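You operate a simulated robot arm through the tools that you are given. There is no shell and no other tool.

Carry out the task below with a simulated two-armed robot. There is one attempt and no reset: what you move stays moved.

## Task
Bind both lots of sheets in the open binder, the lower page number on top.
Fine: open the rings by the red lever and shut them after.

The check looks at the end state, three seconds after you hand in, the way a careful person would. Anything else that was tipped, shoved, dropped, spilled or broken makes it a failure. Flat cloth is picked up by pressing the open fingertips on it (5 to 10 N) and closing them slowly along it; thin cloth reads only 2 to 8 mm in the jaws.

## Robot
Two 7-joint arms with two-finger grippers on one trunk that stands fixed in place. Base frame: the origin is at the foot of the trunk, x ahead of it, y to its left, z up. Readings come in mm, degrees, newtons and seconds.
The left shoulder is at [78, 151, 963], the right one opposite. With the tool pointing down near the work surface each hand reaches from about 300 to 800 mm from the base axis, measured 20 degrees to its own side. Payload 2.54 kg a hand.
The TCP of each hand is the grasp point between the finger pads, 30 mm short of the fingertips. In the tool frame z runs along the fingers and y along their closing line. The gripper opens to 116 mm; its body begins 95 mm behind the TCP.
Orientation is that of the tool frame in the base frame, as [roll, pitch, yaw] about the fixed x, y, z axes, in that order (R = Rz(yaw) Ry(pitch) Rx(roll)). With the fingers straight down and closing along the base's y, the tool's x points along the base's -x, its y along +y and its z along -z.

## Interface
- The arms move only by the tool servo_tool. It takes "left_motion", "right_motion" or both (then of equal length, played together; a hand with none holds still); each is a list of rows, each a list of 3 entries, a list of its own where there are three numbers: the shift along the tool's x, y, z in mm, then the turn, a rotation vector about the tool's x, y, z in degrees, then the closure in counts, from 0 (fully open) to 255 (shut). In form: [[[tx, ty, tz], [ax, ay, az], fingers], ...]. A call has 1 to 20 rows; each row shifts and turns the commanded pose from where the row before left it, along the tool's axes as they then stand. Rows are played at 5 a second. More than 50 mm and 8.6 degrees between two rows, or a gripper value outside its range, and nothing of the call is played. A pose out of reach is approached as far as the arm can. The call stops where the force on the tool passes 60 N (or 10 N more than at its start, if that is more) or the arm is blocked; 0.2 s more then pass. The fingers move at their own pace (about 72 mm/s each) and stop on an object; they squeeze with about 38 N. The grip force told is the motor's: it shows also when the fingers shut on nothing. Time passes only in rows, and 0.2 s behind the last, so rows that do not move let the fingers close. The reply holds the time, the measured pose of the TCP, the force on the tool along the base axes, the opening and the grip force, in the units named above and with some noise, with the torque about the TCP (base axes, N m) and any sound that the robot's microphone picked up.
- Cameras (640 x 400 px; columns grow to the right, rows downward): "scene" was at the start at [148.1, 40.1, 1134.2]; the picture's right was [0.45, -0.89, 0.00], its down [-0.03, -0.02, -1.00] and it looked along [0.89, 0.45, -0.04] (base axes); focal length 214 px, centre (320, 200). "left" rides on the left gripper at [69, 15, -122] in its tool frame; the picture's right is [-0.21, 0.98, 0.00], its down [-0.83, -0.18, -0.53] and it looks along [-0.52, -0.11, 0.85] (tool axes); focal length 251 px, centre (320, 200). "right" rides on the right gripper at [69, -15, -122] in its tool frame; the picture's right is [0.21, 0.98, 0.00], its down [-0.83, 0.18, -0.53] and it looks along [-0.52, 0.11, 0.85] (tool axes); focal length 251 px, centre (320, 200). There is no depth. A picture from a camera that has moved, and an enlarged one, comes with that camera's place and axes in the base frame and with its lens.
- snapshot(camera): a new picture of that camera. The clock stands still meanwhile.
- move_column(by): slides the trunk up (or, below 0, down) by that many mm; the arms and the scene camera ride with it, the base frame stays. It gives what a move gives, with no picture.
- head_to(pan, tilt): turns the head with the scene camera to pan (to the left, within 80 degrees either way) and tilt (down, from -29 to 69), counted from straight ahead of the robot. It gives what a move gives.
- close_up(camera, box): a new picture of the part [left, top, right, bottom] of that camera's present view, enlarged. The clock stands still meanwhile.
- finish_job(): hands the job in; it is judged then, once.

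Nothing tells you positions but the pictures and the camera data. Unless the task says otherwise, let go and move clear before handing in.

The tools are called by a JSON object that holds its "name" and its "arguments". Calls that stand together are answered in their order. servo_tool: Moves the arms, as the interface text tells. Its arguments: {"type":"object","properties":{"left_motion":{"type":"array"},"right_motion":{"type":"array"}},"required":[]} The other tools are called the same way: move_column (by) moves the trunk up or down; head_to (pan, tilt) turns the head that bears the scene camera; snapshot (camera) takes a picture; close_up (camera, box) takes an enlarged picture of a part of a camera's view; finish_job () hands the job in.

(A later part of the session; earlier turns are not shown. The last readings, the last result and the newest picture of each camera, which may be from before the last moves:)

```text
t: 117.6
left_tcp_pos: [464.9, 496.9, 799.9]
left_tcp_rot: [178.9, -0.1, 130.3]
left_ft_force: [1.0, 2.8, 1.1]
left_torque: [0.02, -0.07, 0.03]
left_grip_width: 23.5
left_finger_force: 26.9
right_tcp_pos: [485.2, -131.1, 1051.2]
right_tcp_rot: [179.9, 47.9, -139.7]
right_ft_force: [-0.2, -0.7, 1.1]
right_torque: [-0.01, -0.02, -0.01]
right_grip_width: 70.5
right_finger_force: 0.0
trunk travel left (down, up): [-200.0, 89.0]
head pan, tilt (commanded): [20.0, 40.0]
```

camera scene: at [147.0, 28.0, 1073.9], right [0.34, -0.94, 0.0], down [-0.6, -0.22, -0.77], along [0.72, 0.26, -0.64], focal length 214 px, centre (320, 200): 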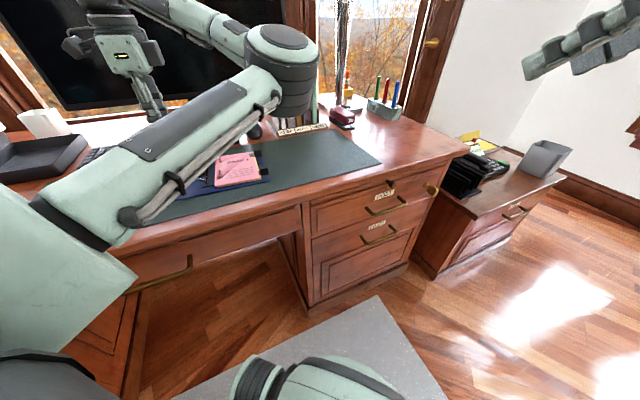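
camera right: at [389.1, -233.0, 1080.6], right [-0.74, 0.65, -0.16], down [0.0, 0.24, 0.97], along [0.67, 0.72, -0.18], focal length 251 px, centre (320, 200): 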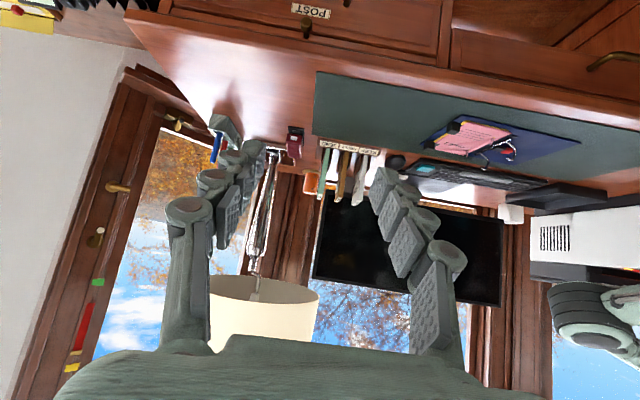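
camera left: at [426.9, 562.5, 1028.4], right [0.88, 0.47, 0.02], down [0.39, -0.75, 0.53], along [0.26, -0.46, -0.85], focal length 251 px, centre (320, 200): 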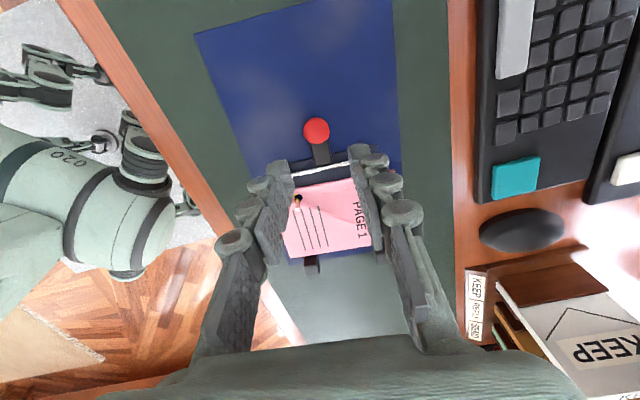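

{"name": "servo_tool", "arguments": {"left_motion": [[[0, 0, 0], [0, 0, 0], 203], [[0, 0, 0], [0, 0, 0], 203], [[0, 0, 0], [0, 0, 0], 203]]}}

```text
t: 118.4
left_tcp_pos: [463.5, 495.9, 799.4]
left_tcp_rot: [179.1, -0.2, 130.3]
left_ft_force: [1.1, 0.8, -0.4]
left_torque: [0.03, -0.01, 0.03]
left_grip_width: 24.5
left_finger_force: 0.1
right_tcp_pos: [485.5, -131.0, 1051.0]
right_tcp_rot: [179.9, 48.0, -139.5]
right_ft_force: [-0.2, 0.2, -1.0]
right_torque: [-0.02, 0.0, -0.01]
right_grip_width: 70.6
right_finger_force: 0.0
trunk travel left (down, up): [-200.0, 89.0]
head pan, tilt (commanded): [20.0, 40.0]
```

{"name": "servo_tool", "arguments": {"left_motion": [[[0, 0, 0], [0, 0, 0], 205], [[0, 0, 0], [0, 0, 0], 205], [[0, 0, 0], [0, 0, 0], 205]]}}

```text
t: 119.2
left_tcp_pos: [464.1, 497.1, 799.2]
left_tcp_rot: [178.9, -0.1, 130.4]
left_ft_force: [2.0, 0.8, -0.1]
left_torque: [0.02, -0.04, -0.02]
left_grip_width: 24.2
left_finger_force: 1.7
right_tcp_pos: [485.1, -132.1, 1050.4]
right_tcp_rot: [179.9, 48.0, -139.6]
right_ft_force: [0.7, 0.1, 0.3]
right_torque: [0.0, 0.04, 0.02]
right_grip_width: 70.5
right_finger_force: 0.1
trunk travel left (down, up): [-200.0, 89.0]
head pan, tilt (commanded): [20.0, 40.0]
```

{"name": "servo_tool", "arguments": {"left_motion": [[[0, 0, 0], [0, 0, 0], 207], [[0, 0, 0], [0, 0, 0], 207], [[0, 0, 0], [0, 0, 0], 207]]}}

```text
t: 120.0
left_tcp_pos: [464.3, 496.5, 799.7]
left_tcp_rot: [178.9, -0.1, 130.4]
left_ft_force: [3.9, 1.7, 0.6]
left_torque: [0.0, -0.03, 0.02]
left_grip_width: 23.2
left_finger_force: 37.9
right_tcp_pos: [485.0, -132.6, 1050.0]
right_tcp_rot: [179.9, 48.1, -139.6]
right_ft_force: [-0.5, 0.2, 0.1]
right_torque: [0.01, 0.0, -0.04]
right_grip_width: 70.6
right_finger_force: 0.0
trunk travel left (down, up): [-200.0, 89.0]
head pan, tilt (commanded): [20.0, 40.0]
```

{"name": "servo_tool", "arguments": {"left_motion": [[[0, 0, 0], [0, 0, 0], 203], [[0, 0, 0], [0, 0, 0], 205.4], [[0, 0, 0], [0, 0, 0], 205.4], [[0, 0, 0], [0, 0, 0], 205.4]]}}

```text
t: 121.0
left_tcp_pos: [463.9, 495.9, 799.1]
left_tcp_rot: [178.9, -0.1, 130.3]
left_ft_force: [1.6, 1.1, -0.2]
left_torque: [0.05, -0.07, 0.02]
left_grip_width: 24.0
left_finger_force: 0.7
right_tcp_pos: [484.5, -130.5, 1050.7]
right_tcp_rot: [179.9, 48.0, -139.6]
right_ft_force: [0.2, 0.2, 0.5]
right_torque: [0.01, 0.01, -0.01]
right_grip_width: 70.4
right_finger_force: 0.2
trunk travel left (down, up): [-200.0, 89.0]
head pan, tilt (commanded): [20.0, 40.0]
```

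{"name": "servo_tool", "arguments": {"left_motion": [[[0, 0, 0], [0, 0, 0], 205.8], [[0, 0, 0], [0, 0, 0], 205.8], [[0, 0, 0], [0, 0, 0], 205.8]]}}

```text
t: 121.8
left_tcp_pos: [464.5, 496.2, 800.1]
left_tcp_rot: [179.0, -0.1, 130.3]
left_ft_force: [1.0, 1.3, -0.1]
left_torque: [0.05, -0.08, 0.02]
left_grip_width: 23.9
left_finger_force: 1.4
right_tcp_pos: [484.4, -132.1, 1049.3]
right_tcp_rot: [179.9, 48.0, -139.6]
right_ft_force: [-0.2, -0.6, -0.2]
right_torque: [0.02, 0.04, -0.02]
right_grip_width: 70.8
right_finger_force: 0.1
trunk travel left (down, up): [-200.0, 89.0]
head pan, tilt (commanded): [20.0, 40.0]
```

{"name": "servo_tool", "arguments": {"left_motion": [[[0, 0, 0], [0, 0, 0], 206.2], [[0, 0, 0], [0, 0, 0], 206.2], [[0, 0, 0], [0, 0, 0], 206.2]]}}

```text
t: 122.6
left_tcp_pos: [463.5, 495.9, 799.2]
left_tcp_rot: [178.9, -0.1, 130.3]
left_ft_force: [1.4, 1.5, -0.1]
left_torque: [0.02, -0.04, -0.01]
left_grip_width: 24.2
left_finger_force: 1.1
right_tcp_pos: [484.6, -131.2, 1050.4]
right_tcp_rot: [179.9, 48.0, -139.6]
right_ft_force: [0.3, -0.4, 0.2]
right_torque: [0.01, 0.03, -0.01]
right_grip_width: 70.5
right_finger_force: 0.0
trunk travel left (down, up): [-200.0, 89.0]
head pan, tilt (commanded): [20.0, 40.0]
```

{"name": "servo_tool", "arguments": {"left_motion": [[[0, 0, 0], [0, 0, 0], 206.6], [[0, 0, 0], [0, 0, 0], 206.6], [[0, 0, 0], [0, 0, 0], 206.6]]}}

```text
t: 123.4
left_tcp_pos: [463.0, 497.3, 800.0]
left_tcp_rot: [178.9, -0.1, 130.3]
left_ft_force: [1.5, 2.8, -0.4]
left_torque: [0.03, -0.03, 0.01]
left_grip_width: 23.2
left_finger_force: 38.0
right_tcp_pos: [484.8, -131.6, 1049.8]
right_tcp_rot: [-180.0, 47.9, -139.5]
right_ft_force: [-0.2, -0.4, 0.3]
right_torque: [0.01, 0.01, 0.02]
right_grip_width: 70.7
right_finger_force: 0.1
trunk travel left (down, up): [-200.0, 89.0]
head pan, tilt (commanded): [20.0, 40.0]
```

The gripper can't hold the knob lightly enough to let it pivot, so I'll turn the hand together with the lever. First I open, back off, lean the hand to the left by 30°, and re-approach the knob from that side.

{"name": "servo_tool", "arguments": {"left_motion": [[[0, 0, 0], [0, 0, 0], 190], [[0, 0, 0], [0, 0, 0], 170], [[0, -1, -6.5], [1, 0, 0], 170], [[0, 0, -6], [0, 0, 0], 170], [[8, 0, 0], [0, 0, 0], 170], [[7.5, 0, 0], [0, 0, 0], 170], [[0, 0, 0], [0, -7.5, 0], 170], [[0, 0, 0], [0, -7.5, 0], 170], [[0, 0, 0], [0, -7.5, 0], 170], [[0, 0, 0], [0, -7.5, 0], 170], [[0, 0, 0], [0, 0, 0], 170]]}}

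{"name": "snapshot", "arguments": {"camera": "left"}}

{"name": "snapshot", "arguments": {"camera": "right"}}

{"name": "snapshot", "arguments": {"camera": "scene"}}

```text
t: 125.8
left_tcp_pos: [453.0, 507.6, 812.4]
left_tcp_rot: [179.9, 30.1, 130.2]
left_ft_force: [-0.9, -0.5, 0.9]
left_torque: [-0.05, -0.04, -0.02]
left_grip_width: 38.7
left_finger_force: 0.1
right_tcp_pos: [485.4, -130.5, 1050.5]
right_tcp_rot: [-180.0, 48.1, -139.5]
right_ft_force: [-0.8, -0.1, -0.2]
right_torque: [0.0, 0.01, 0.03]
right_grip_width: 70.7
right_finger_force: 0.1
trunk travel left (down, up): [-200.0, 89.0]
head pan, tilt (commanded): [20.0, 40.0]
```

```text
taken
camera left: at [386.2, 609.8, 884.4], right [0.87, 0.49, 0.11], down [0.15, -0.46, 0.88], along [0.48, -0.74, -0.47], focal length 251 px, centre (320, 200)
```

left: 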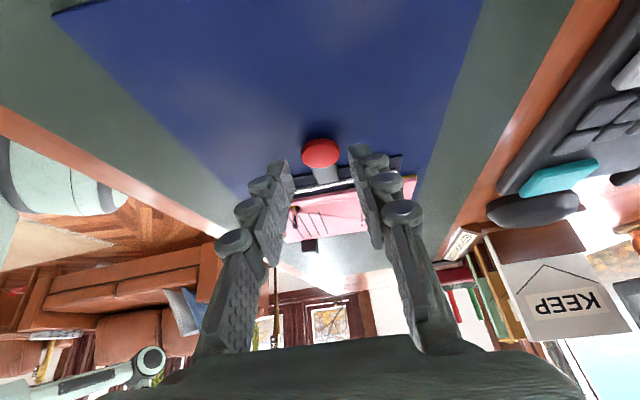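

```text
taken
camera right: at [389.5, -232.5, 1080.8], right [-0.74, 0.65, -0.16], down [0.0, 0.24, 0.97], along [0.67, 0.72, -0.18], focal length 251 px, centre (320, 200)
```

right: 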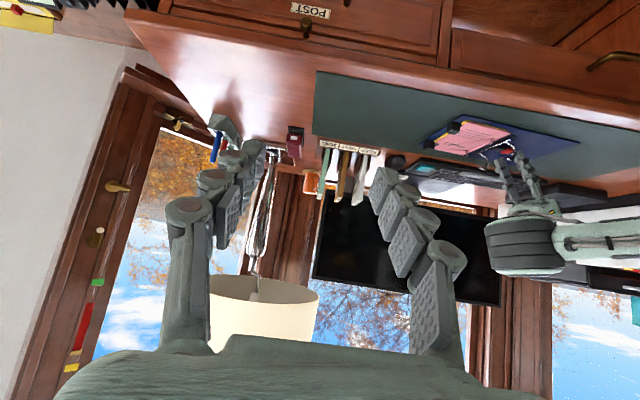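

```text
taken
camera scene: at [146.8, 28.3, 1073.9], right [0.34, -0.94, 0.0], down [-0.6, -0.22, -0.77], along [0.72, 0.26, -0.64], focal length 214 px, centre (320, 200)
```

scene: 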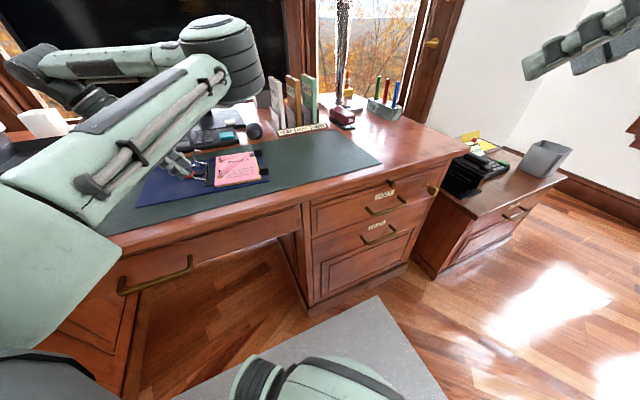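

The view is clear from all cameras. I'll lower around the knob.

{"name": "servo_tool", "arguments": {"left_motion": [[[3.5, 0, 6], [0, 0, 0], 170], [[2.5, 0, 4.3], [0, 0, 0], 170], [[0, 0, 0], [0, 0, 0], 170]]}}

{"name": "close_up", "arguments": {"camera": "left", "box": [240, 110, 400, 230]}}

{"name": "close_up", "arguments": {"camera": "right", "box": [460, 120, 560, 200]}}

{"name": "close_up", "arguments": {"camera": "scene", "box": [150, 130, 250, 200]}}

```text
t: 126.6
left_tcp_pos: [453.3, 507.8, 801.5]
left_tcp_rot: [179.9, 29.9, 130.3]
left_ft_force: [0.1, 0.7, -0.6]
left_torque: [-0.01, -0.01, 0.01]
left_grip_width: 38.8
left_finger_force: 0.1
right_tcp_pos: [483.7, -132.0, 1051.1]
right_tcp_rot: [179.9, 48.0, -139.5]
right_ft_force: [-0.2, 0.1, -0.6]
right_torque: [0.01, 0.0, -0.02]
right_grip_width: 70.5
right_finger_force: 0.0
trunk travel left (down, up): [-200.0, 89.0]
head pan, tilt (commanded): [20.0, 40.0]
```

```text
3.33 times, centred on (320, 170) of left
camera zoom: at [386.0, 610.2, 872.9], right [0.87, 0.49, 0.11], down [0.15, -0.46, 0.87], along [0.48, -0.74, -0.47], focal length 838 px, centre (320, 300)
```

zoom: 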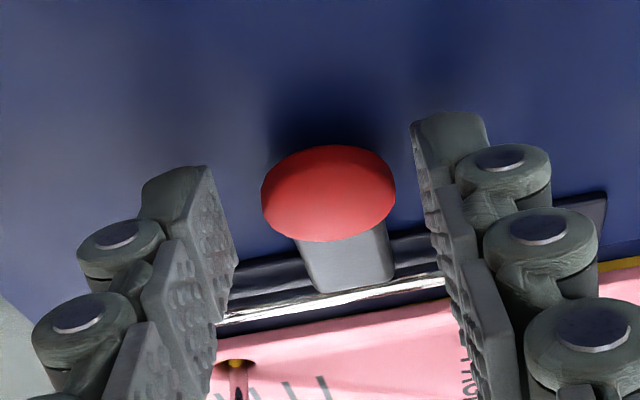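

```text
5.00 times, centred on (510, 160) of right
camera zoom: at [389.5, -232.7, 1080.7], right [-0.74, 0.65, -0.16], down [0.0, 0.24, 0.97], along [0.67, 0.72, -0.18], focal length 1257 px, centre (-630, 400)
```

zoom: 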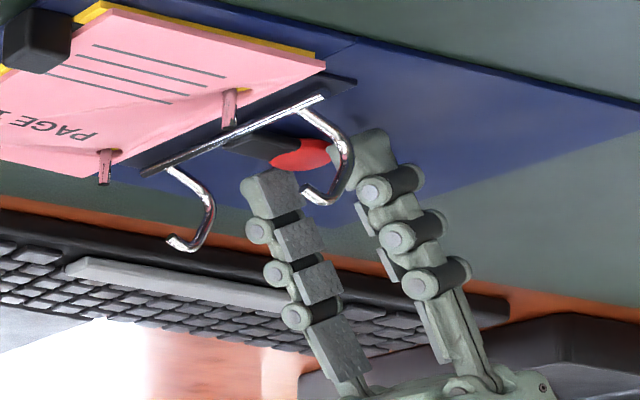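

```text
5.71 times, centred on (200, 165) of scene
camera zoom: at [146.9, 28.1, 1073.9], right [0.34, -0.94, 0.0], down [-0.6, -0.22, -0.77], along [0.72, 0.26, -0.64], focal length 1226 px, centre (1006, 400)
```

zoom: 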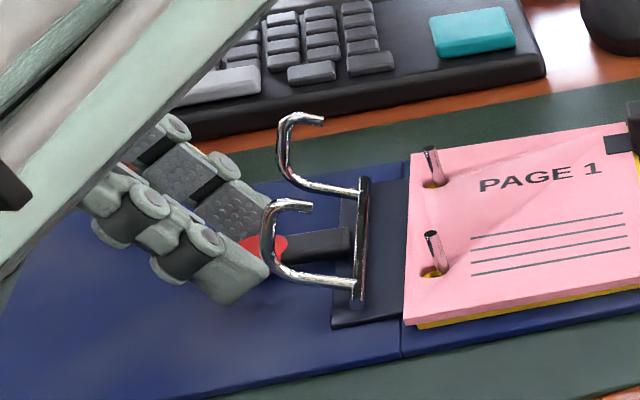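

{"name": "servo_tool", "arguments": {"left_motion": [[[1, 0, 4.5], [0, 0, 0], 170], [[0, 0, 0], [0, 0, 0], 170]]}}

{"name": "close_up", "arguments": {"camera": "right", "box": [480, 130, 540, 175]}}

{"name": "close_up", "arguments": {"camera": "left", "box": [240, 110, 400, 230]}}

```text
t: 127.2
left_tcp_pos: [453.3, 507.7, 797.4]
left_tcp_rot: [179.7, 29.9, 130.3]
left_ft_force: [-4.7, 4.6, 13.5]
left_torque: [0.0, 0.12, -0.03]
left_grip_width: 39.7
left_finger_force: 0.5
right_tcp_pos: [484.5, -132.0, 1050.6]
right_tcp_rot: [-180.0, 48.1, -139.5]
right_ft_force: [0.6, 0.4, 0.0]
right_torque: [0.0, 0.0, 0.01]
right_grip_width: 70.7
right_finger_force: 0.1
trunk travel left (down, up): [-200.0, 89.0]
head pan, tilt (commanded): [20.0, 40.0]
```

```text
8.89 times, centred on (510, 152) of right
camera zoom: at [388.5, -233.3, 1081.2], right [-0.74, 0.65, -0.16], down [0.0, 0.24, 0.97], along [0.67, 0.72, -0.18], focal length 2235 px, centre (-1369, 622)
```

zoom: 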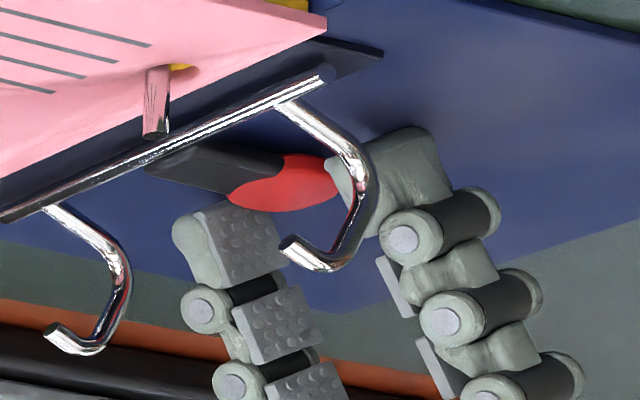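

```text
3.33 times, centred on (320, 170) of left
camera zoom: at [386.5, 609.2, 870.3], right [0.86, 0.49, 0.11], down [0.15, -0.46, 0.87], along [0.48, -0.74, -0.47], focal length 838 px, centre (320, 300)
```

zoom: 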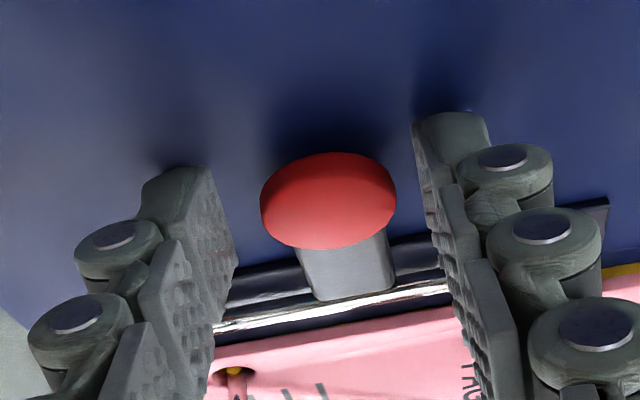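

The fingertips just touch the cover. I'll back off 1 mm and grip the knob.

{"name": "servo_tool", "arguments": {"left_motion": [[[-0.4, 0, -1], [0, 0, 0], 170], [[0, 0, 0], [0, 0, 0], 190], [[0, 0, 0], [0, 0, 0], 205], [[0, 0, 0], [0, 0, 0], 225], [[0, 0, 0], [0, 0, 0], 255], [[0, 0, 0], [0, 0, 0], 255]]}}

{"name": "close_up", "arguments": {"camera": "right", "box": [480, 130, 540, 175]}}

{"name": "close_up", "arguments": {"camera": "left", "box": [240, 110, 400, 230]}}

```text
t: 128.6
left_tcp_pos: [454.1, 507.3, 797.3]
left_tcp_rot: [179.6, 30.0, 130.2]
left_ft_force: [10.9, 9.2, 19.2]
left_torque: [-0.43, -0.69, 0.13]
left_grip_width: 23.2
left_finger_force: 37.7
right_tcp_pos: [484.6, -131.8, 1050.0]
right_tcp_rot: [-180.0, 48.0, -139.6]
right_ft_force: [-0.1, -0.2, -0.7]
right_torque: [0.01, 0.0, -0.02]
right_grip_width: 70.5
right_finger_force: 0.1
trunk travel left (down, up): [-200.0, 89.0]
head pan, tilt (commanded): [20.0, 40.0]
```

```text
8.89 times, centred on (510, 152) of right
camera zoom: at [389.1, -233.2, 1080.8], right [-0.74, 0.65, -0.16], down [0.0, 0.24, 0.97], along [0.67, 0.72, -0.18], focal length 2235 px, centre (-1369, 622)
```

zoom: 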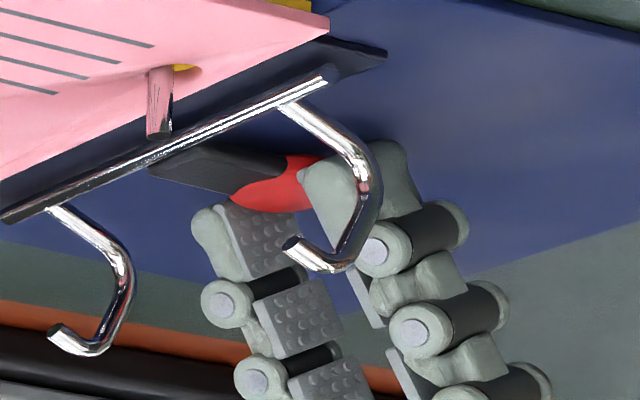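

```text
3.33 times, centred on (320, 170) of left
camera zoom: at [387.5, 609.1, 870.3], right [0.87, 0.49, 0.11], down [0.15, -0.46, 0.87], along [0.48, -0.74, -0.47], focal length 838 px, centre (320, 300)
```

zoom: 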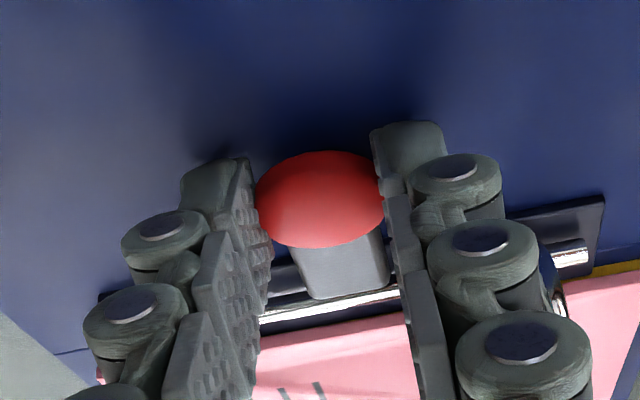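

Gripped at 23 mm. Now I'll turn the hand together with the lever about its hinge, 8° first.

{"name": "servo_tool", "arguments": {"left_motion": [[[-1.87, 0.5, -1.17], [0, 2, 0], 255], [[-1.87, 0.4, -1.17], [0, 2, 0], 255], [[-1.87, 0, -1.17], [0, 2, 0], 255], [[-1.87, 0, -1.17], [0, 2, 0], 255], [[0, 0, 0], [0, 0, 0], 255]]}}

{"name": "close_up", "arguments": {"camera": "right", "box": [460, 120, 560, 190]}}

{"name": "close_up", "arguments": {"camera": "scene", "box": [150, 130, 250, 200]}}

```text
t: 129.8
left_tcp_pos: [457.4, 503.5, 804.4]
left_tcp_rot: [179.9, 21.9, 130.3]
left_ft_force: [-0.1, 0.8, 6.5]
left_torque: [-0.22, -0.24, 0.06]
left_grip_width: 23.5
left_finger_force: 37.7
right_tcp_pos: [483.8, -132.2, 1050.3]
right_tcp_rot: [-180.0, 47.9, -139.6]
right_ft_force: [-0.6, 0.4, -0.1]
right_torque: [-0.01, 0.0, -0.02]
right_grip_width: 70.5
right_finger_force: 0.0
trunk travel left (down, up): [-200.0, 89.0]
head pan, tilt (commanded): [20.0, 40.0]
```

```text
5.71 times, centred on (510, 155) of right
camera zoom: at [389.1, -233.0, 1080.7], right [-0.74, 0.65, -0.16], down [0.0, 0.24, 0.97], along [0.67, 0.72, -0.18], focal length 1437 px, centre (-766, 457)
```

zoom: 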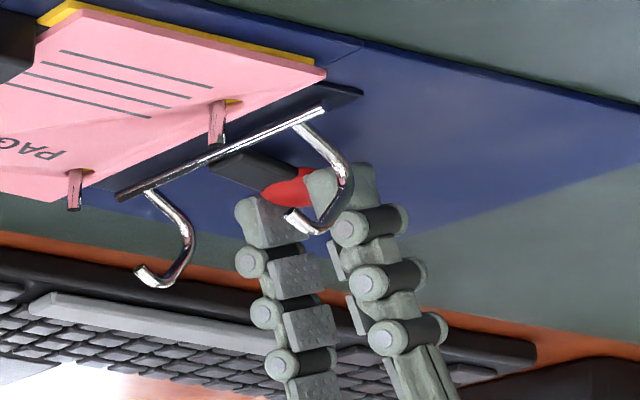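

```text
5.71 times, centred on (200, 165) of scene
camera zoom: at [146.4, 27.8, 1073.9], right [0.34, -0.94, 0.0], down [-0.6, -0.22, -0.77], along [0.72, 0.26, -0.64], focal length 1226 px, centre (1006, 400)
```

zoom: 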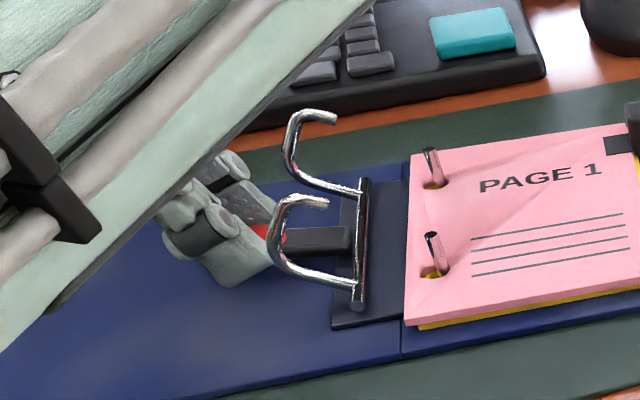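

It is turning with the lever and the binder stays flat. I'll continue.

{"name": "servo_tool", "arguments": {"left_motion": [[[-1.87, 0, -1.17], [0, 2, 0], 255], [[-1.87, 0, -1.17], [0, 2, 0], 255], [[-1.87, 0, -1.17], [0, 2, 0], 255], [[-1.87, 0, -1.17], [0, 2, 0], 255], [[-1.87, 0, -1.17], [0, 2, 0], 255], [[-1.87, 0, -1.17], [0, 2, 0], 255], [[-1.87, 0, -1.17], [0, 2, 0], 255], [[-1.87, 0, -1.17], [0, 2, 0], 255], [[0, 0, 0], [0, 0, 0], 255]]}}

{"name": "close_up", "arguments": {"camera": "right", "box": [460, 120, 560, 190]}}

{"name": "close_up", "arguments": {"camera": "scene", "box": [150, 130, 250, 200]}}

```text
t: 131.8
left_tcp_pos: [464.6, 495.1, 818.0]
left_tcp_rot: [179.9, 5.9, 130.2]
left_ft_force: [-1.2, 3.0, 2.7]
left_torque: [0.04, 0.01, 0.05]
left_grip_width: 23.2
left_finger_force: 38.4
right_tcp_pos: [485.1, -131.3, 1049.7]
right_tcp_rot: [179.9, 48.0, -139.6]
right_ft_force: [-0.1, -0.5, 0.1]
right_torque: [0.0, -0.07, 0.0]
right_grip_width: 70.9
right_finger_force: 0.0
trunk travel left (down, up): [-200.0, 89.0]
head pan, tilt (commanded): [20.0, 40.0]
```

```text
5.71 times, centred on (510, 155) of right
camera zoom: at [389.3, -232.7, 1080.8], right [-0.74, 0.65, -0.16], down [0.0, 0.24, 0.97], along [0.67, 0.72, -0.18], focal length 1437 px, centre (-766, 457)
```

zoom: 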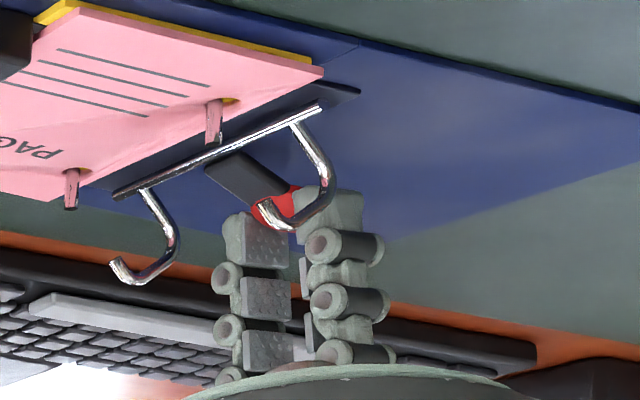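

```text
5.71 times, centred on (200, 165) of scene
camera zoom: at [146.7, 28.1, 1073.9], right [0.34, -0.94, 0.0], down [-0.6, -0.22, -0.77], along [0.72, 0.26, -0.64], focal length 1226 px, centre (1006, 400)
```

zoom: 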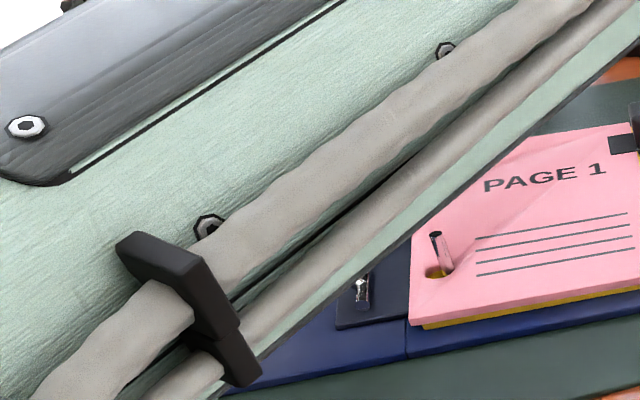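

Going well, with low forces. I'll continue the turn.

{"name": "servo_tool", "arguments": {"left_motion": [[[-1.87, 0, -1.17], [0, 2, 0], 255], [[-1.87, 0, -1.17], [0, 2, 0], 255], [[-1.87, 0, -1.17], [0, 2, 0], 255], [[-1.87, 0, -1.17], [0, 2, 0], 255], [[-1.87, 0, -1.17], [0, 2, 0], 255], [[-1.87, 0, -1.17], [0, 2, 0], 255], [[0, 0, 0], [0, 0, 0], 255]]}}

{"name": "close_up", "arguments": {"camera": "right", "box": [460, 120, 560, 190]}}

{"name": "close_up", "arguments": {"camera": "left", "box": [220, 80, 420, 240]}}

```text
t: 133.4
left_tcp_pos: [472.1, 485.3, 825.7]
left_tcp_rot: [179.8, -6.1, 130.3]
left_ft_force: [-4.7, 8.6, 10.4]
left_torque: [0.09, 0.04, 0.01]
left_grip_width: 23.3
left_finger_force: 37.8
right_tcp_pos: [485.1, -132.0, 1051.5]
right_tcp_rot: [180.0, 47.9, -139.4]
right_ft_force: [-0.1, -1.2, -0.2]
right_torque: [-0.02, -0.04, 0.0]
right_grip_width: 70.3
right_finger_force: 0.0
trunk travel left (down, up): [-200.0, 89.0]
head pan, tilt (commanded): [20.0, 40.0]
```

```text
5.71 times, centred on (510, 155) of right
camera zoom: at [388.7, -232.8, 1081.1], right [-0.74, 0.65, -0.16], down [0.0, 0.24, 0.97], along [0.67, 0.72, -0.18], focal length 1437 px, centre (-766, 457)
```

zoom: 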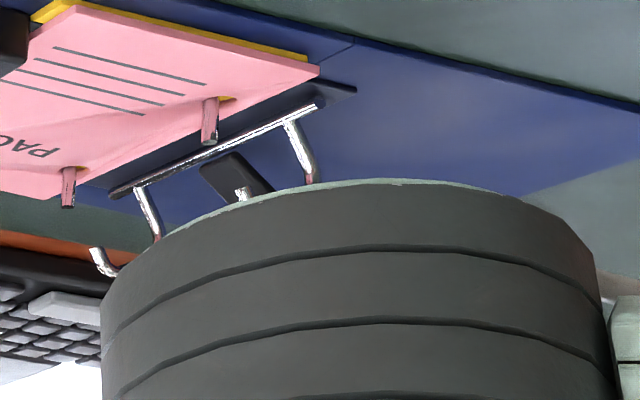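

```text
2.50 times, centred on (320, 160) of left
camera zoom: at [447.0, 537.9, 955.3], right [0.88, 0.47, -0.02], down [0.43, -0.79, 0.44], along [0.19, -0.4, -0.9], focal length 629 px, centre (320, 300)
```

zoom: 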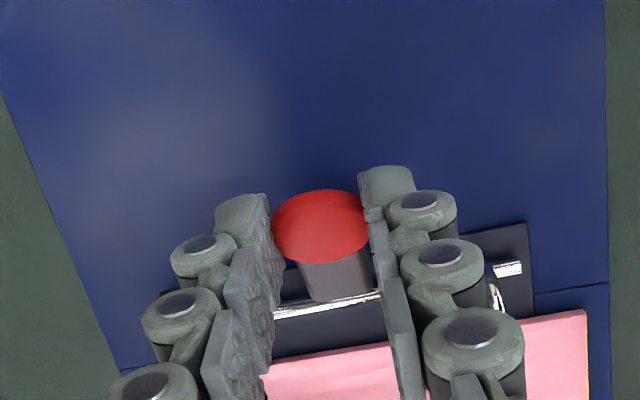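

{"name": "servo_tool", "arguments": {"left_motion": [[[1.3, 0, -0.8], [0, 0, 0], 255], [[0, 0, 0], [0, 0, 0], 255]]}}

```text
t: 134.0
left_tcp_pos: [472.4, 485.9, 825.0]
left_tcp_rot: [179.9, -5.9, 130.3]
left_ft_force: [-1.0, 1.0, 5.0]
left_torque: [-0.09, -0.15, 0.03]
left_grip_width: 23.1
left_finger_force: 38.0
right_tcp_pos: [482.8, -132.2, 1050.5]
right_tcp_rot: [180.0, 48.0, -139.7]
right_ft_force: [0.2, 0.2, 0.3]
right_torque: [0.01, 0.01, 0.0]
right_grip_width: 70.6
right_finger_force: 0.1
trunk travel left (down, up): [-200.0, 89.0]
head pan, tilt (commanded): [20.0, 40.0]
```

{"name": "servo_tool", "arguments": {"left_motion": [[[-1.7, 0, -1.25], [0, 2, 0], 255], [[-1.7, 0, -1.25], [0, 2, 0], 255], [[-1.7, 0, -1.25], [0, 2, 0], 255], [[-1.7, 0, -1.25], [0, 2, 0], 255], [[0, 0, 0], [0, 0, 0], 255]]}}

{"name": "close_up", "arguments": {"camera": "left", "box": [220, 80, 420, 240]}}

{"name": "snapshot", "arguments": {"camera": "scene"}}

{"name": "snapshot", "arguments": {"camera": "right"}}

```text
t: 135.2
left_tcp_pos: [477.0, 480.7, 829.4]
left_tcp_rot: [179.9, -14.1, 130.2]
left_ft_force: [-1.0, -4.0, 2.4]
left_torque: [-0.21, 0.04, -0.04]
left_grip_width: 23.5
left_finger_force: 38.0
right_tcp_pos: [484.0, -131.7, 1049.8]
right_tcp_rot: [179.9, 47.9, -139.6]
right_ft_force: [-1.3, 0.4, -0.4]
right_torque: [-0.01, -0.03, -0.01]
right_grip_width: 70.6
right_finger_force: 0.1
trunk travel left (down, up): [-200.0, 89.0]
head pan, tilt (commanded): [20.0, 40.0]
```

```text
2.50 times, centred on (320, 160) of left
camera zoom: at [463.9, 519.7, 965.7], right [0.88, 0.47, -0.05], down [0.46, -0.83, 0.32], along [0.11, -0.3, -0.95], focal length 629 px, centre (320, 300)
```

zoom: 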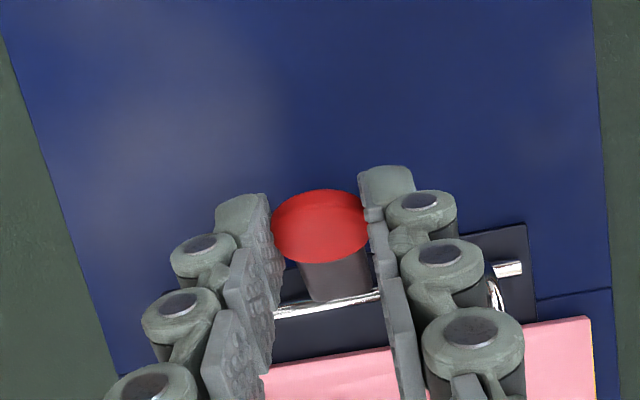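

```text
taken
camera scene: at [146.7, 27.8, 1073.9], right [0.34, -0.94, 0.0], down [-0.6, -0.22, -0.77], along [0.72, 0.26, -0.64], focal length 214 px, centre (320, 200)
```

scene: 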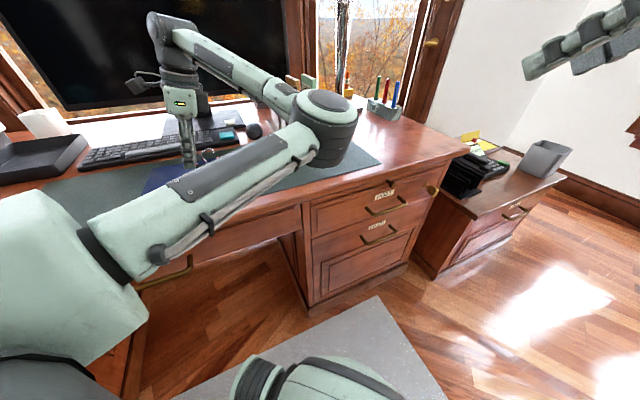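

```text
taken
camera right: at [389.4, -233.0, 1080.7], right [-0.74, 0.65, -0.16], down [0.0, 0.24, 0.97], along [0.67, 0.72, -0.18], focal length 251 px, centre (320, 200)
```

right: 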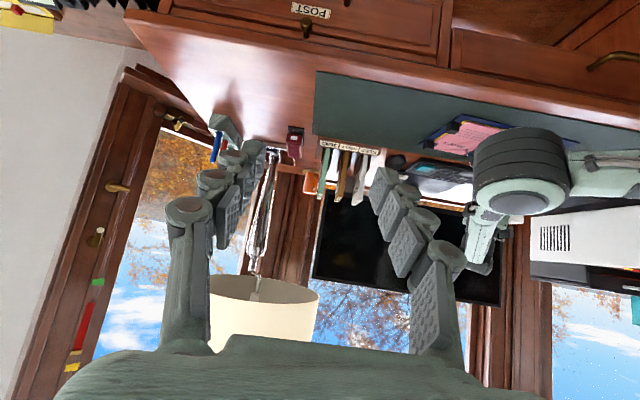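

{"name": "servo_tool", "arguments": {"left_motion": [[[-1.8, 0, -1.2], [0, 2, 0], 255], [[-1.8, 0, -1.2], [0, 2, 0], 255], [[-1.8, 0, -1.2], [0, 2, 0], 255], [[-1.8, 0, -1.2], [0, 2, 0], 255], [[0, 0, 0], [0, 0, 0], 255]]}}

{"name": "close_up", "arguments": {"camera": "left", "box": [160, 40, 480, 240]}}

{"name": "close_up", "arguments": {"camera": "right", "box": [410, 100, 530, 180]}}

```text
t: 136.4
left_tcp_pos: [482.5, 477.0, 832.2]
left_tcp_rot: [179.9, -22.1, 130.2]
left_ft_force: [-0.6, 2.6, -0.2]
left_torque: [0.1, 0.15, -0.04]
left_grip_width: 23.1
left_finger_force: 38.3
right_tcp_pos: [484.5, -131.0, 1049.8]
right_tcp_rot: [179.9, 48.1, -139.6]
right_ft_force: [0.8, 0.1, 0.6]
right_torque: [0.0, 0.03, -0.03]
right_grip_width: 70.5
right_finger_force: 0.1
trunk travel left (down, up): [-200.0, 89.0]
head pan, tilt (commanded): [20.0, 40.0]
```

```text
2.00 times, centred on (320, 140) of left
camera zoom: at [482.7, 499.8, 972.3], right [0.87, 0.48, -0.08], down [0.49, -0.85, 0.18], along [0.02, -0.2, -0.98], focal length 503 px, centre (320, 320)
```

zoom: 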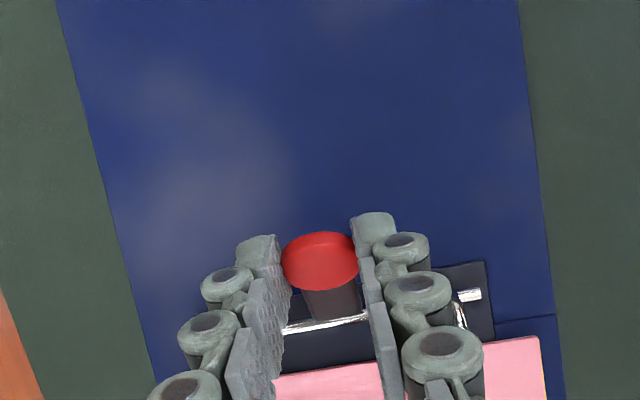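

```text
5.00 times, centred on (470, 140) of right
camera zoom: at [389.6, -232.5, 1080.7], right [-0.74, 0.65, -0.16], down [0.0, 0.24, 0.97], along [0.67, 0.72, -0.18], focal length 1257 px, centre (-430, 500)
```

zoom: 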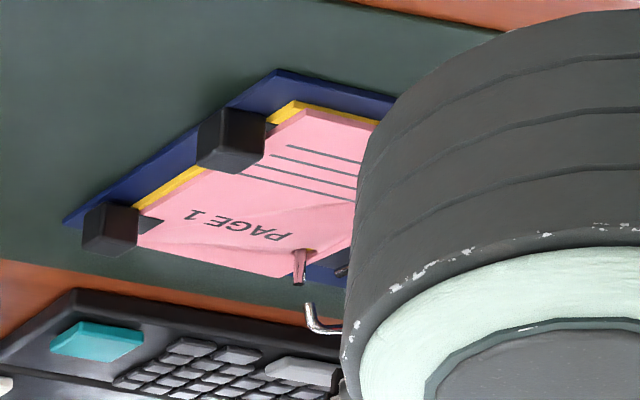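

The arch tip is approaching the post. I'll continue.

{"name": "servo_tool", "arguments": {"left_motion": [[[-1.8, 0, -1.2], [0, 2, 0], 255], [[-1.8, 0, -1.2], [0, 2, 0], 255], [[-1.8, 0, -1.2], [0, 2, 0], 255], [[-1.8, 0, -1.2], [0, 2, 0], 255], [[0, 0, 0], [0, 0, 0], 255]]}}

{"name": "close_up", "arguments": {"camera": "left", "box": [160, 60, 480, 260]}}

{"name": "close_up", "arguments": {"camera": "right", "box": [420, 110, 500, 170]}}

```text
t: 137.6
left_tcp_pos: [488.5, 468.9, 835.1]
left_tcp_rot: [-180.0, -30.1, 130.2]
left_ft_force: [0.7, -0.5, 0.3]
left_torque: [0.02, 0.01, 0.01]
left_grip_width: 23.4
left_finger_force: 37.8
right_tcp_pos: [484.6, -130.7, 1050.6]
right_tcp_rot: [179.9, 48.0, -139.6]
right_ft_force: [1.3, -0.2, -0.5]
right_torque: [-0.03, -0.01, -0.02]
right_grip_width: 70.6
right_finger_force: 0.1
trunk travel left (down, up): [-200.0, 89.0]
head pan, tilt (commanded): [20.0, 40.0]
```

```text
2.00 times, centred on (320, 160) of left
camera zoom: at [500.3, 478.4, 975.2], right [0.86, 0.49, -0.11], down [0.5, -0.87, 0.05], along [-0.07, -0.09, -0.99], focal length 503 px, centre (320, 280)
```

zoom: 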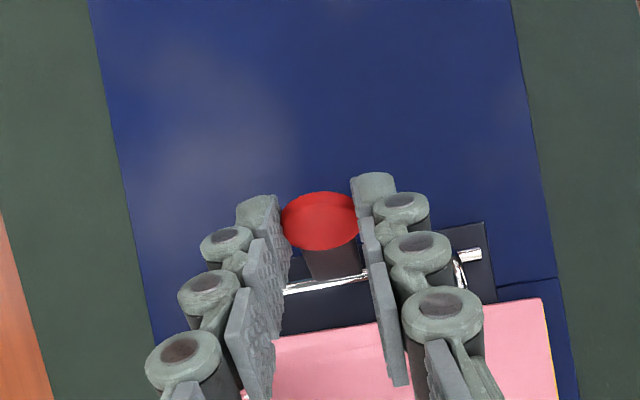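

```text
6.67 times, centred on (460, 140) of right
camera zoom: at [389.8, -232.5, 1080.6], right [-0.74, 0.65, -0.16], down [0.0, 0.24, 0.97], along [0.67, 0.72, -0.18], focal length 1676 px, centre (-613, 600)
```

zoom: 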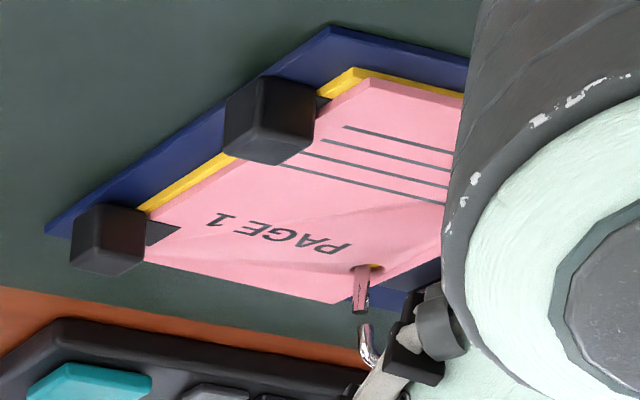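

The tip is only a few millimetres from the post. Last turn to closure.

{"name": "servo_tool", "arguments": {"left_motion": [[[-1.8, 0, -1.2], [0, 2, 0], 255], [[-1.8, 0, -1.2], [0, 2, 0], 255], [[-1.8, 0, -1.2], [0, 2, 0], 255], [[0, 0, 0], [0, 0, 0], 255]]}}

{"name": "close_up", "arguments": {"camera": "right", "box": [430, 130, 480, 170]}}

{"name": "close_up", "arguments": {"camera": "left", "box": [160, 60, 480, 260]}}

```text
t: 138.6
left_tcp_pos: [492.0, 464.6, 834.4]
left_tcp_rot: [179.8, -36.1, 130.3]
left_ft_force: [2.2, 2.4, 3.2]
left_torque: [0.06, -0.01, -0.05]
left_grip_width: 23.1
left_finger_force: 37.6
right_tcp_pos: [484.9, -132.2, 1050.3]
right_tcp_rot: [179.9, 48.0, -139.6]
right_ft_force: [-0.1, -0.2, -0.8]
right_torque: [-0.01, 0.0, -0.02]
right_grip_width: 70.5
right_finger_force: 0.1
trunk travel left (down, up): [-200.0, 89.0]
head pan, tilt (commanded): [20.0, 40.0]
```

```text
10.00 times, centred on (455, 150) of right
camera zoom: at [389.5, -232.7, 1080.8], right [-0.74, 0.65, -0.16], down [0.0, 0.24, 0.97], along [0.67, 0.72, -0.18], focal length 2514 px, centre (-1030, 700)
```

zoom: 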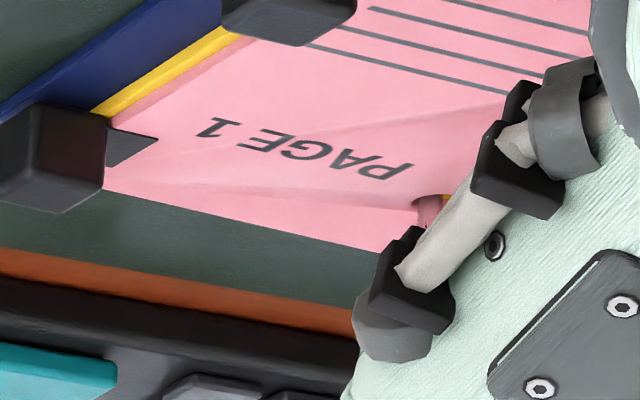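

```text
2.00 times, centred on (320, 160) of left
camera zoom: at [514.0, 461.6, 974.8], right [0.86, 0.5, -0.12], down [0.5, -0.87, -0.06], along [-0.14, -0.01, -0.99], focal length 503 px, centre (320, 280)
```

zoom: 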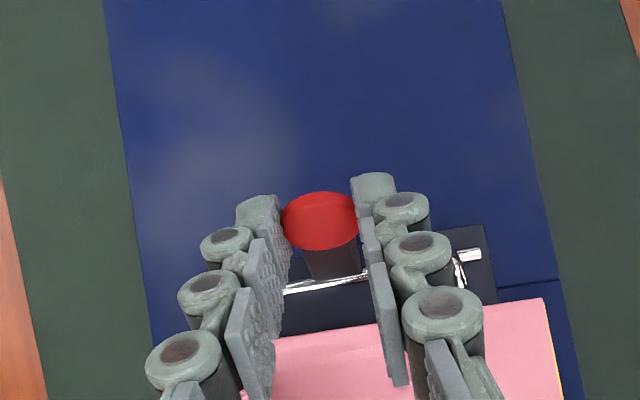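

{"name": "servo_tool", "arguments": {"left_motion": [[[-1.35, 0, -0.9], [0, 1.5, 0], 255], [[-1.35, 0, -0.9], [0, 1.5, 0], 255], [[0, 0, 0], [0, 0, 0], 255]]}}

{"name": "snapshot", "arguments": {"camera": "scene"}}

{"name": "snapshot", "arguments": {"camera": "left"}}

```text
t: 139.4
left_tcp_pos: [493.8, 461.4, 833.3]
left_tcp_rot: [179.9, -39.1, 130.5]
left_ft_force: [0.2, 3.7, 4.6]
left_torque: [-0.63, -0.66, -0.01]
left_grip_width: 23.2
left_finger_force: 38.2
right_tcp_pos: [484.3, -130.1, 1050.6]
right_tcp_rot: [180.0, 47.9, -139.5]
right_ft_force: [-0.2, -0.9, 0.3]
right_torque: [0.0, 0.0, -0.03]
right_grip_width: 70.6
right_finger_force: 0.1
trunk travel left (down, up): [-200.0, 89.0]
head pan, tilt (commanded): [20.0, 40.0]
```

```text
taken
camera scene: at [146.6, 28.2, 1074.0], right [0.34, -0.94, 0.0], down [-0.6, -0.22, -0.77], along [0.72, 0.26, -0.64], focal length 214 px, centre (320, 200)
```

scene: 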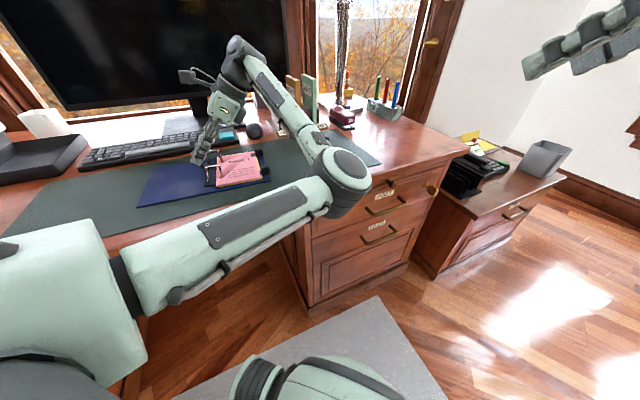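

```text
taken
camera left: at [519.9, 454.2, 973.2], right [0.85, 0.51, -0.13], down [0.49, -0.86, -0.11], along [-0.17, 0.02, -0.99], focal length 251 px, centre (320, 200)
```

left: 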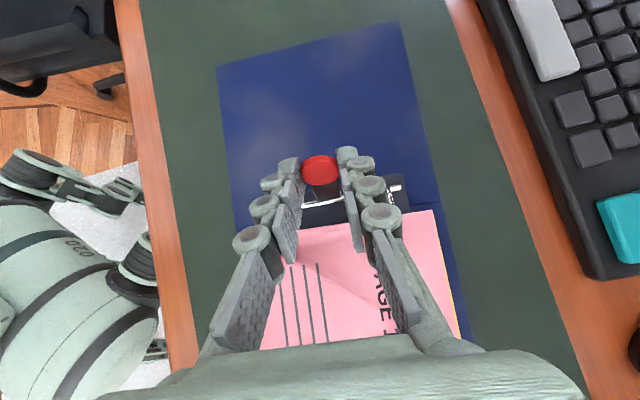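

The torque jumped to about 0.9 Nm, so the rings have met their stop. Let me look.

{"name": "close_up", "arguments": {"camera": "scene", "box": [180, 130, 260, 190]}}

{"name": "close_up", "arguments": {"camera": "scene", "box": [200, 145, 230, 180]}}

{"name": "close_up", "arguments": {"camera": "right", "box": [420, 110, 540, 190]}}

```text
6.67 times, centred on (220, 160) of scene
camera zoom: at [146.6, 28.2, 1074.0], right [0.34, -0.94, 0.0], down [-0.6, -0.22, -0.77], along [0.72, 0.26, -0.64], focal length 1430 px, centre (987, 467)
```

zoom: 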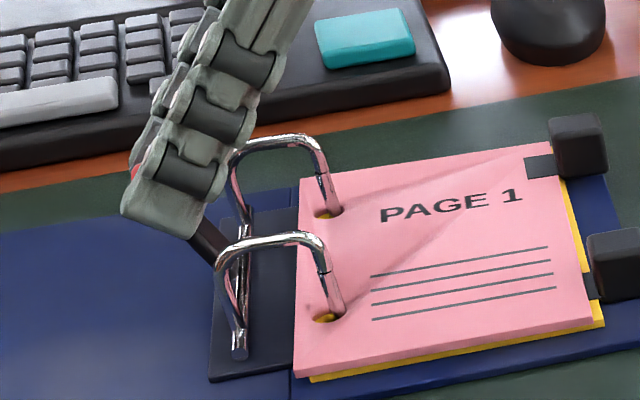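

```text
11.43 times, centred on (215, 162) of scene
camera zoom: at [146.6, 28.2, 1074.0], right [0.34, -0.94, 0.0], down [-0.6, -0.22, -0.77], along [0.72, 0.26, -0.64], focal length 2451 px, centre (1520, 629)
```

zoom: 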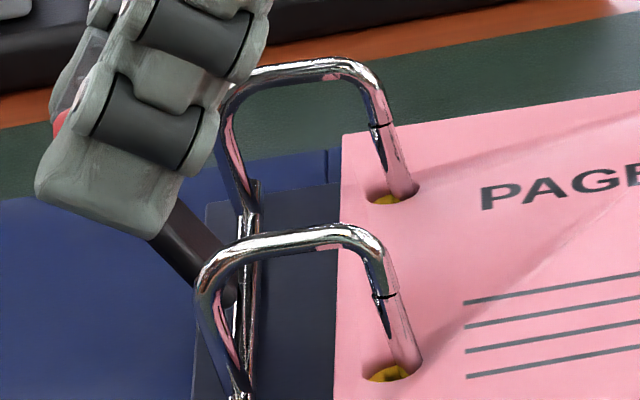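

```text
5.00 times, centred on (480, 150) of right
camera zoom: at [389.2, -232.6, 1080.9], right [-0.74, 0.65, -0.16], down [0.0, 0.24, 0.97], along [0.67, 0.72, -0.18], focal length 1257 px, centre (-480, 450)
```

zoom: 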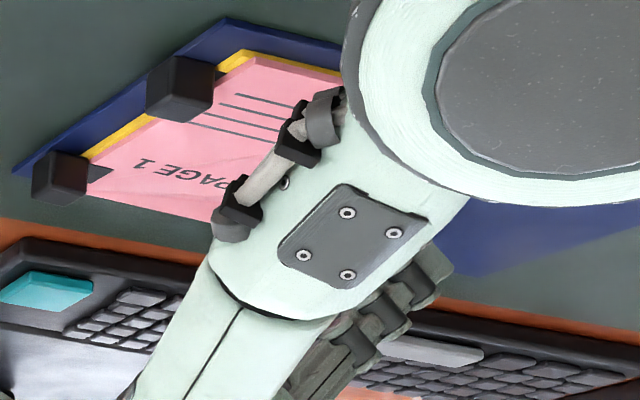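

Both rings are shut through both lots. I'll ease off the torque, open the fingers just enough, and slide off the knob along the finger axis.

{"name": "servo_tool", "arguments": {"left_motion": [[[1.2, 0, 0.8], [0, -1.5, 0], 255], [[0, 0, 0], [0, 0, 0], 215], [[0, 0, 0], [0, 0, 0], 200], [[0, 0, 0], [0, 0, 0], 190], [[0, 0, 0], [0, 0, 0], 190]]}}

{"name": "close_up", "arguments": {"camera": "scene", "box": [180, 130, 260, 190]}}

{"name": "close_up", "arguments": {"camera": "left", "box": [220, 120, 420, 260]}}

```text
t: 140.6
left_tcp_pos: [492.7, 461.4, 833.9]
left_tcp_rot: [179.9, -37.7, 130.3]
left_ft_force: [0.0, -0.4, 0.8]
left_torque: [-0.01, 0.0, 0.03]
left_grip_width: 29.3
left_finger_force: 0.1
right_tcp_pos: [485.7, -131.7, 1050.6]
right_tcp_rot: [179.9, 48.0, -139.5]
right_ft_force: [0.2, 0.8, 0.5]
right_torque: [0.0, -0.01, 0.01]
right_grip_width: 70.3
right_finger_force: 0.1
trunk travel left (down, up): [-200.0, 89.0]
head pan, tilt (commanded): [20.0, 40.0]
```

```text
6.67 times, centred on (220, 160) of scene
camera zoom: at [146.9, 28.1, 1073.9], right [0.34, -0.94, 0.0], down [-0.6, -0.22, -0.77], along [0.72, 0.26, -0.64], focal length 1430 px, centre (987, 467)
```

zoom: 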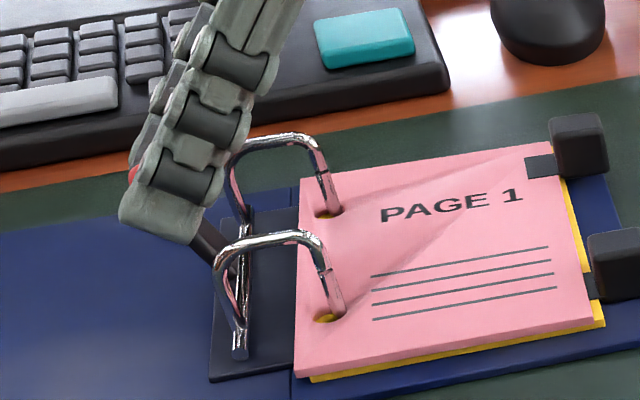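

```text
2.86 times, centred on (320, 190) of left
camera zoom: at [517.0, 457.5, 973.7], right [0.86, 0.5, -0.13], down [0.5, -0.87, -0.08], along [-0.15, 0.0, -0.99], focal length 718 px, centre (320, 229)
```

zoom: 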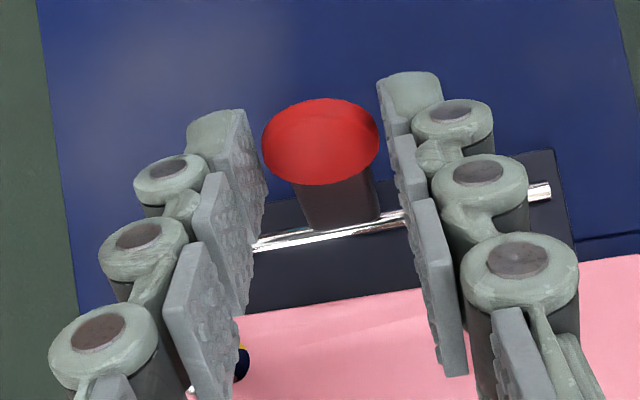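

The rings stay shut on their own. I'll centre the fingers on the knob and back straight out along the finger axis.

{"name": "servo_tool", "arguments": {"left_motion": [[[0, -1.4, 0], [0, 0, 0], 190], [[0, 0, -6], [0, 0, 0], 190], [[0, 0, -10], [0, 0, 0], 190], [[0, 0, -15], [0, 0, 0], 190], [[0, 0, -20], [0, 0, 0], 190], [[0, 0, -25], [0, 0, 0], 190], [[0, 0, 0], [0, 0, 0], 190]]}}

{"name": "close_up", "arguments": {"camera": "scene", "box": [160, 120, 280, 200]}}

{"name": "snapshot", "arguments": {"camera": "left"}}

```text
t: 142.2
left_tcp_pos: [521.3, 426.1, 892.9]
left_tcp_rot: [179.9, -37.6, 130.3]
left_ft_force: [0.4, -0.4, -0.3]
left_torque: [0.02, 0.0, 0.01]
left_grip_width: 29.7
left_finger_force: 0.1
right_tcp_pos: [484.7, -131.5, 1050.4]
right_tcp_rot: [179.8, 47.9, -139.6]
right_ft_force: [0.1, -0.1, -0.2]
right_torque: [-0.01, -0.03, 0.0]
right_grip_width: 70.5
right_finger_force: 0.0
trunk travel left (down, up): [-200.0, 89.0]
head pan, tilt (commanded): [20.0, 40.0]
```

```text
5.00 times, centred on (220, 160) of scene
camera zoom: at [146.9, 28.1, 1073.9], right [0.34, -0.94, 0.0], down [-0.6, -0.22, -0.77], along [0.72, 0.26, -0.64], focal length 1072 px, centre (820, 400)
```

zoom: 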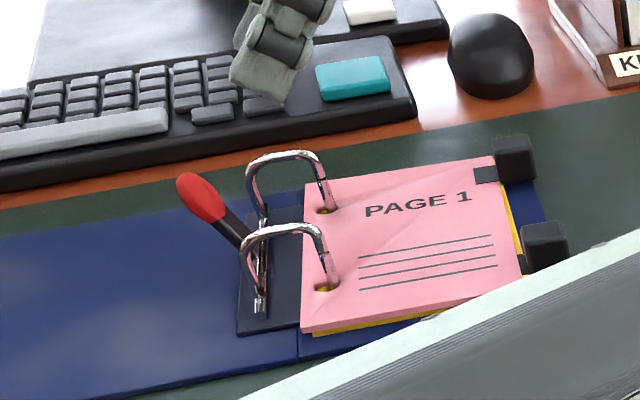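

```text
taken
camera left: at [545.5, 421.7, 1033.7], right [0.85, 0.5, -0.13], down [0.5, -0.86, -0.08], along [-0.15, 0.0, -0.99], focal length 251 px, centre (320, 200)
```

left: 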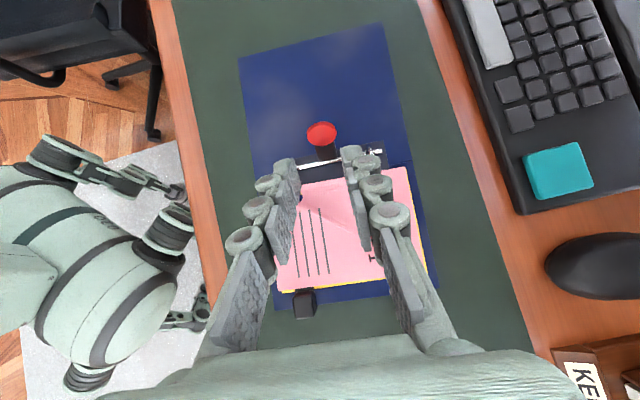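

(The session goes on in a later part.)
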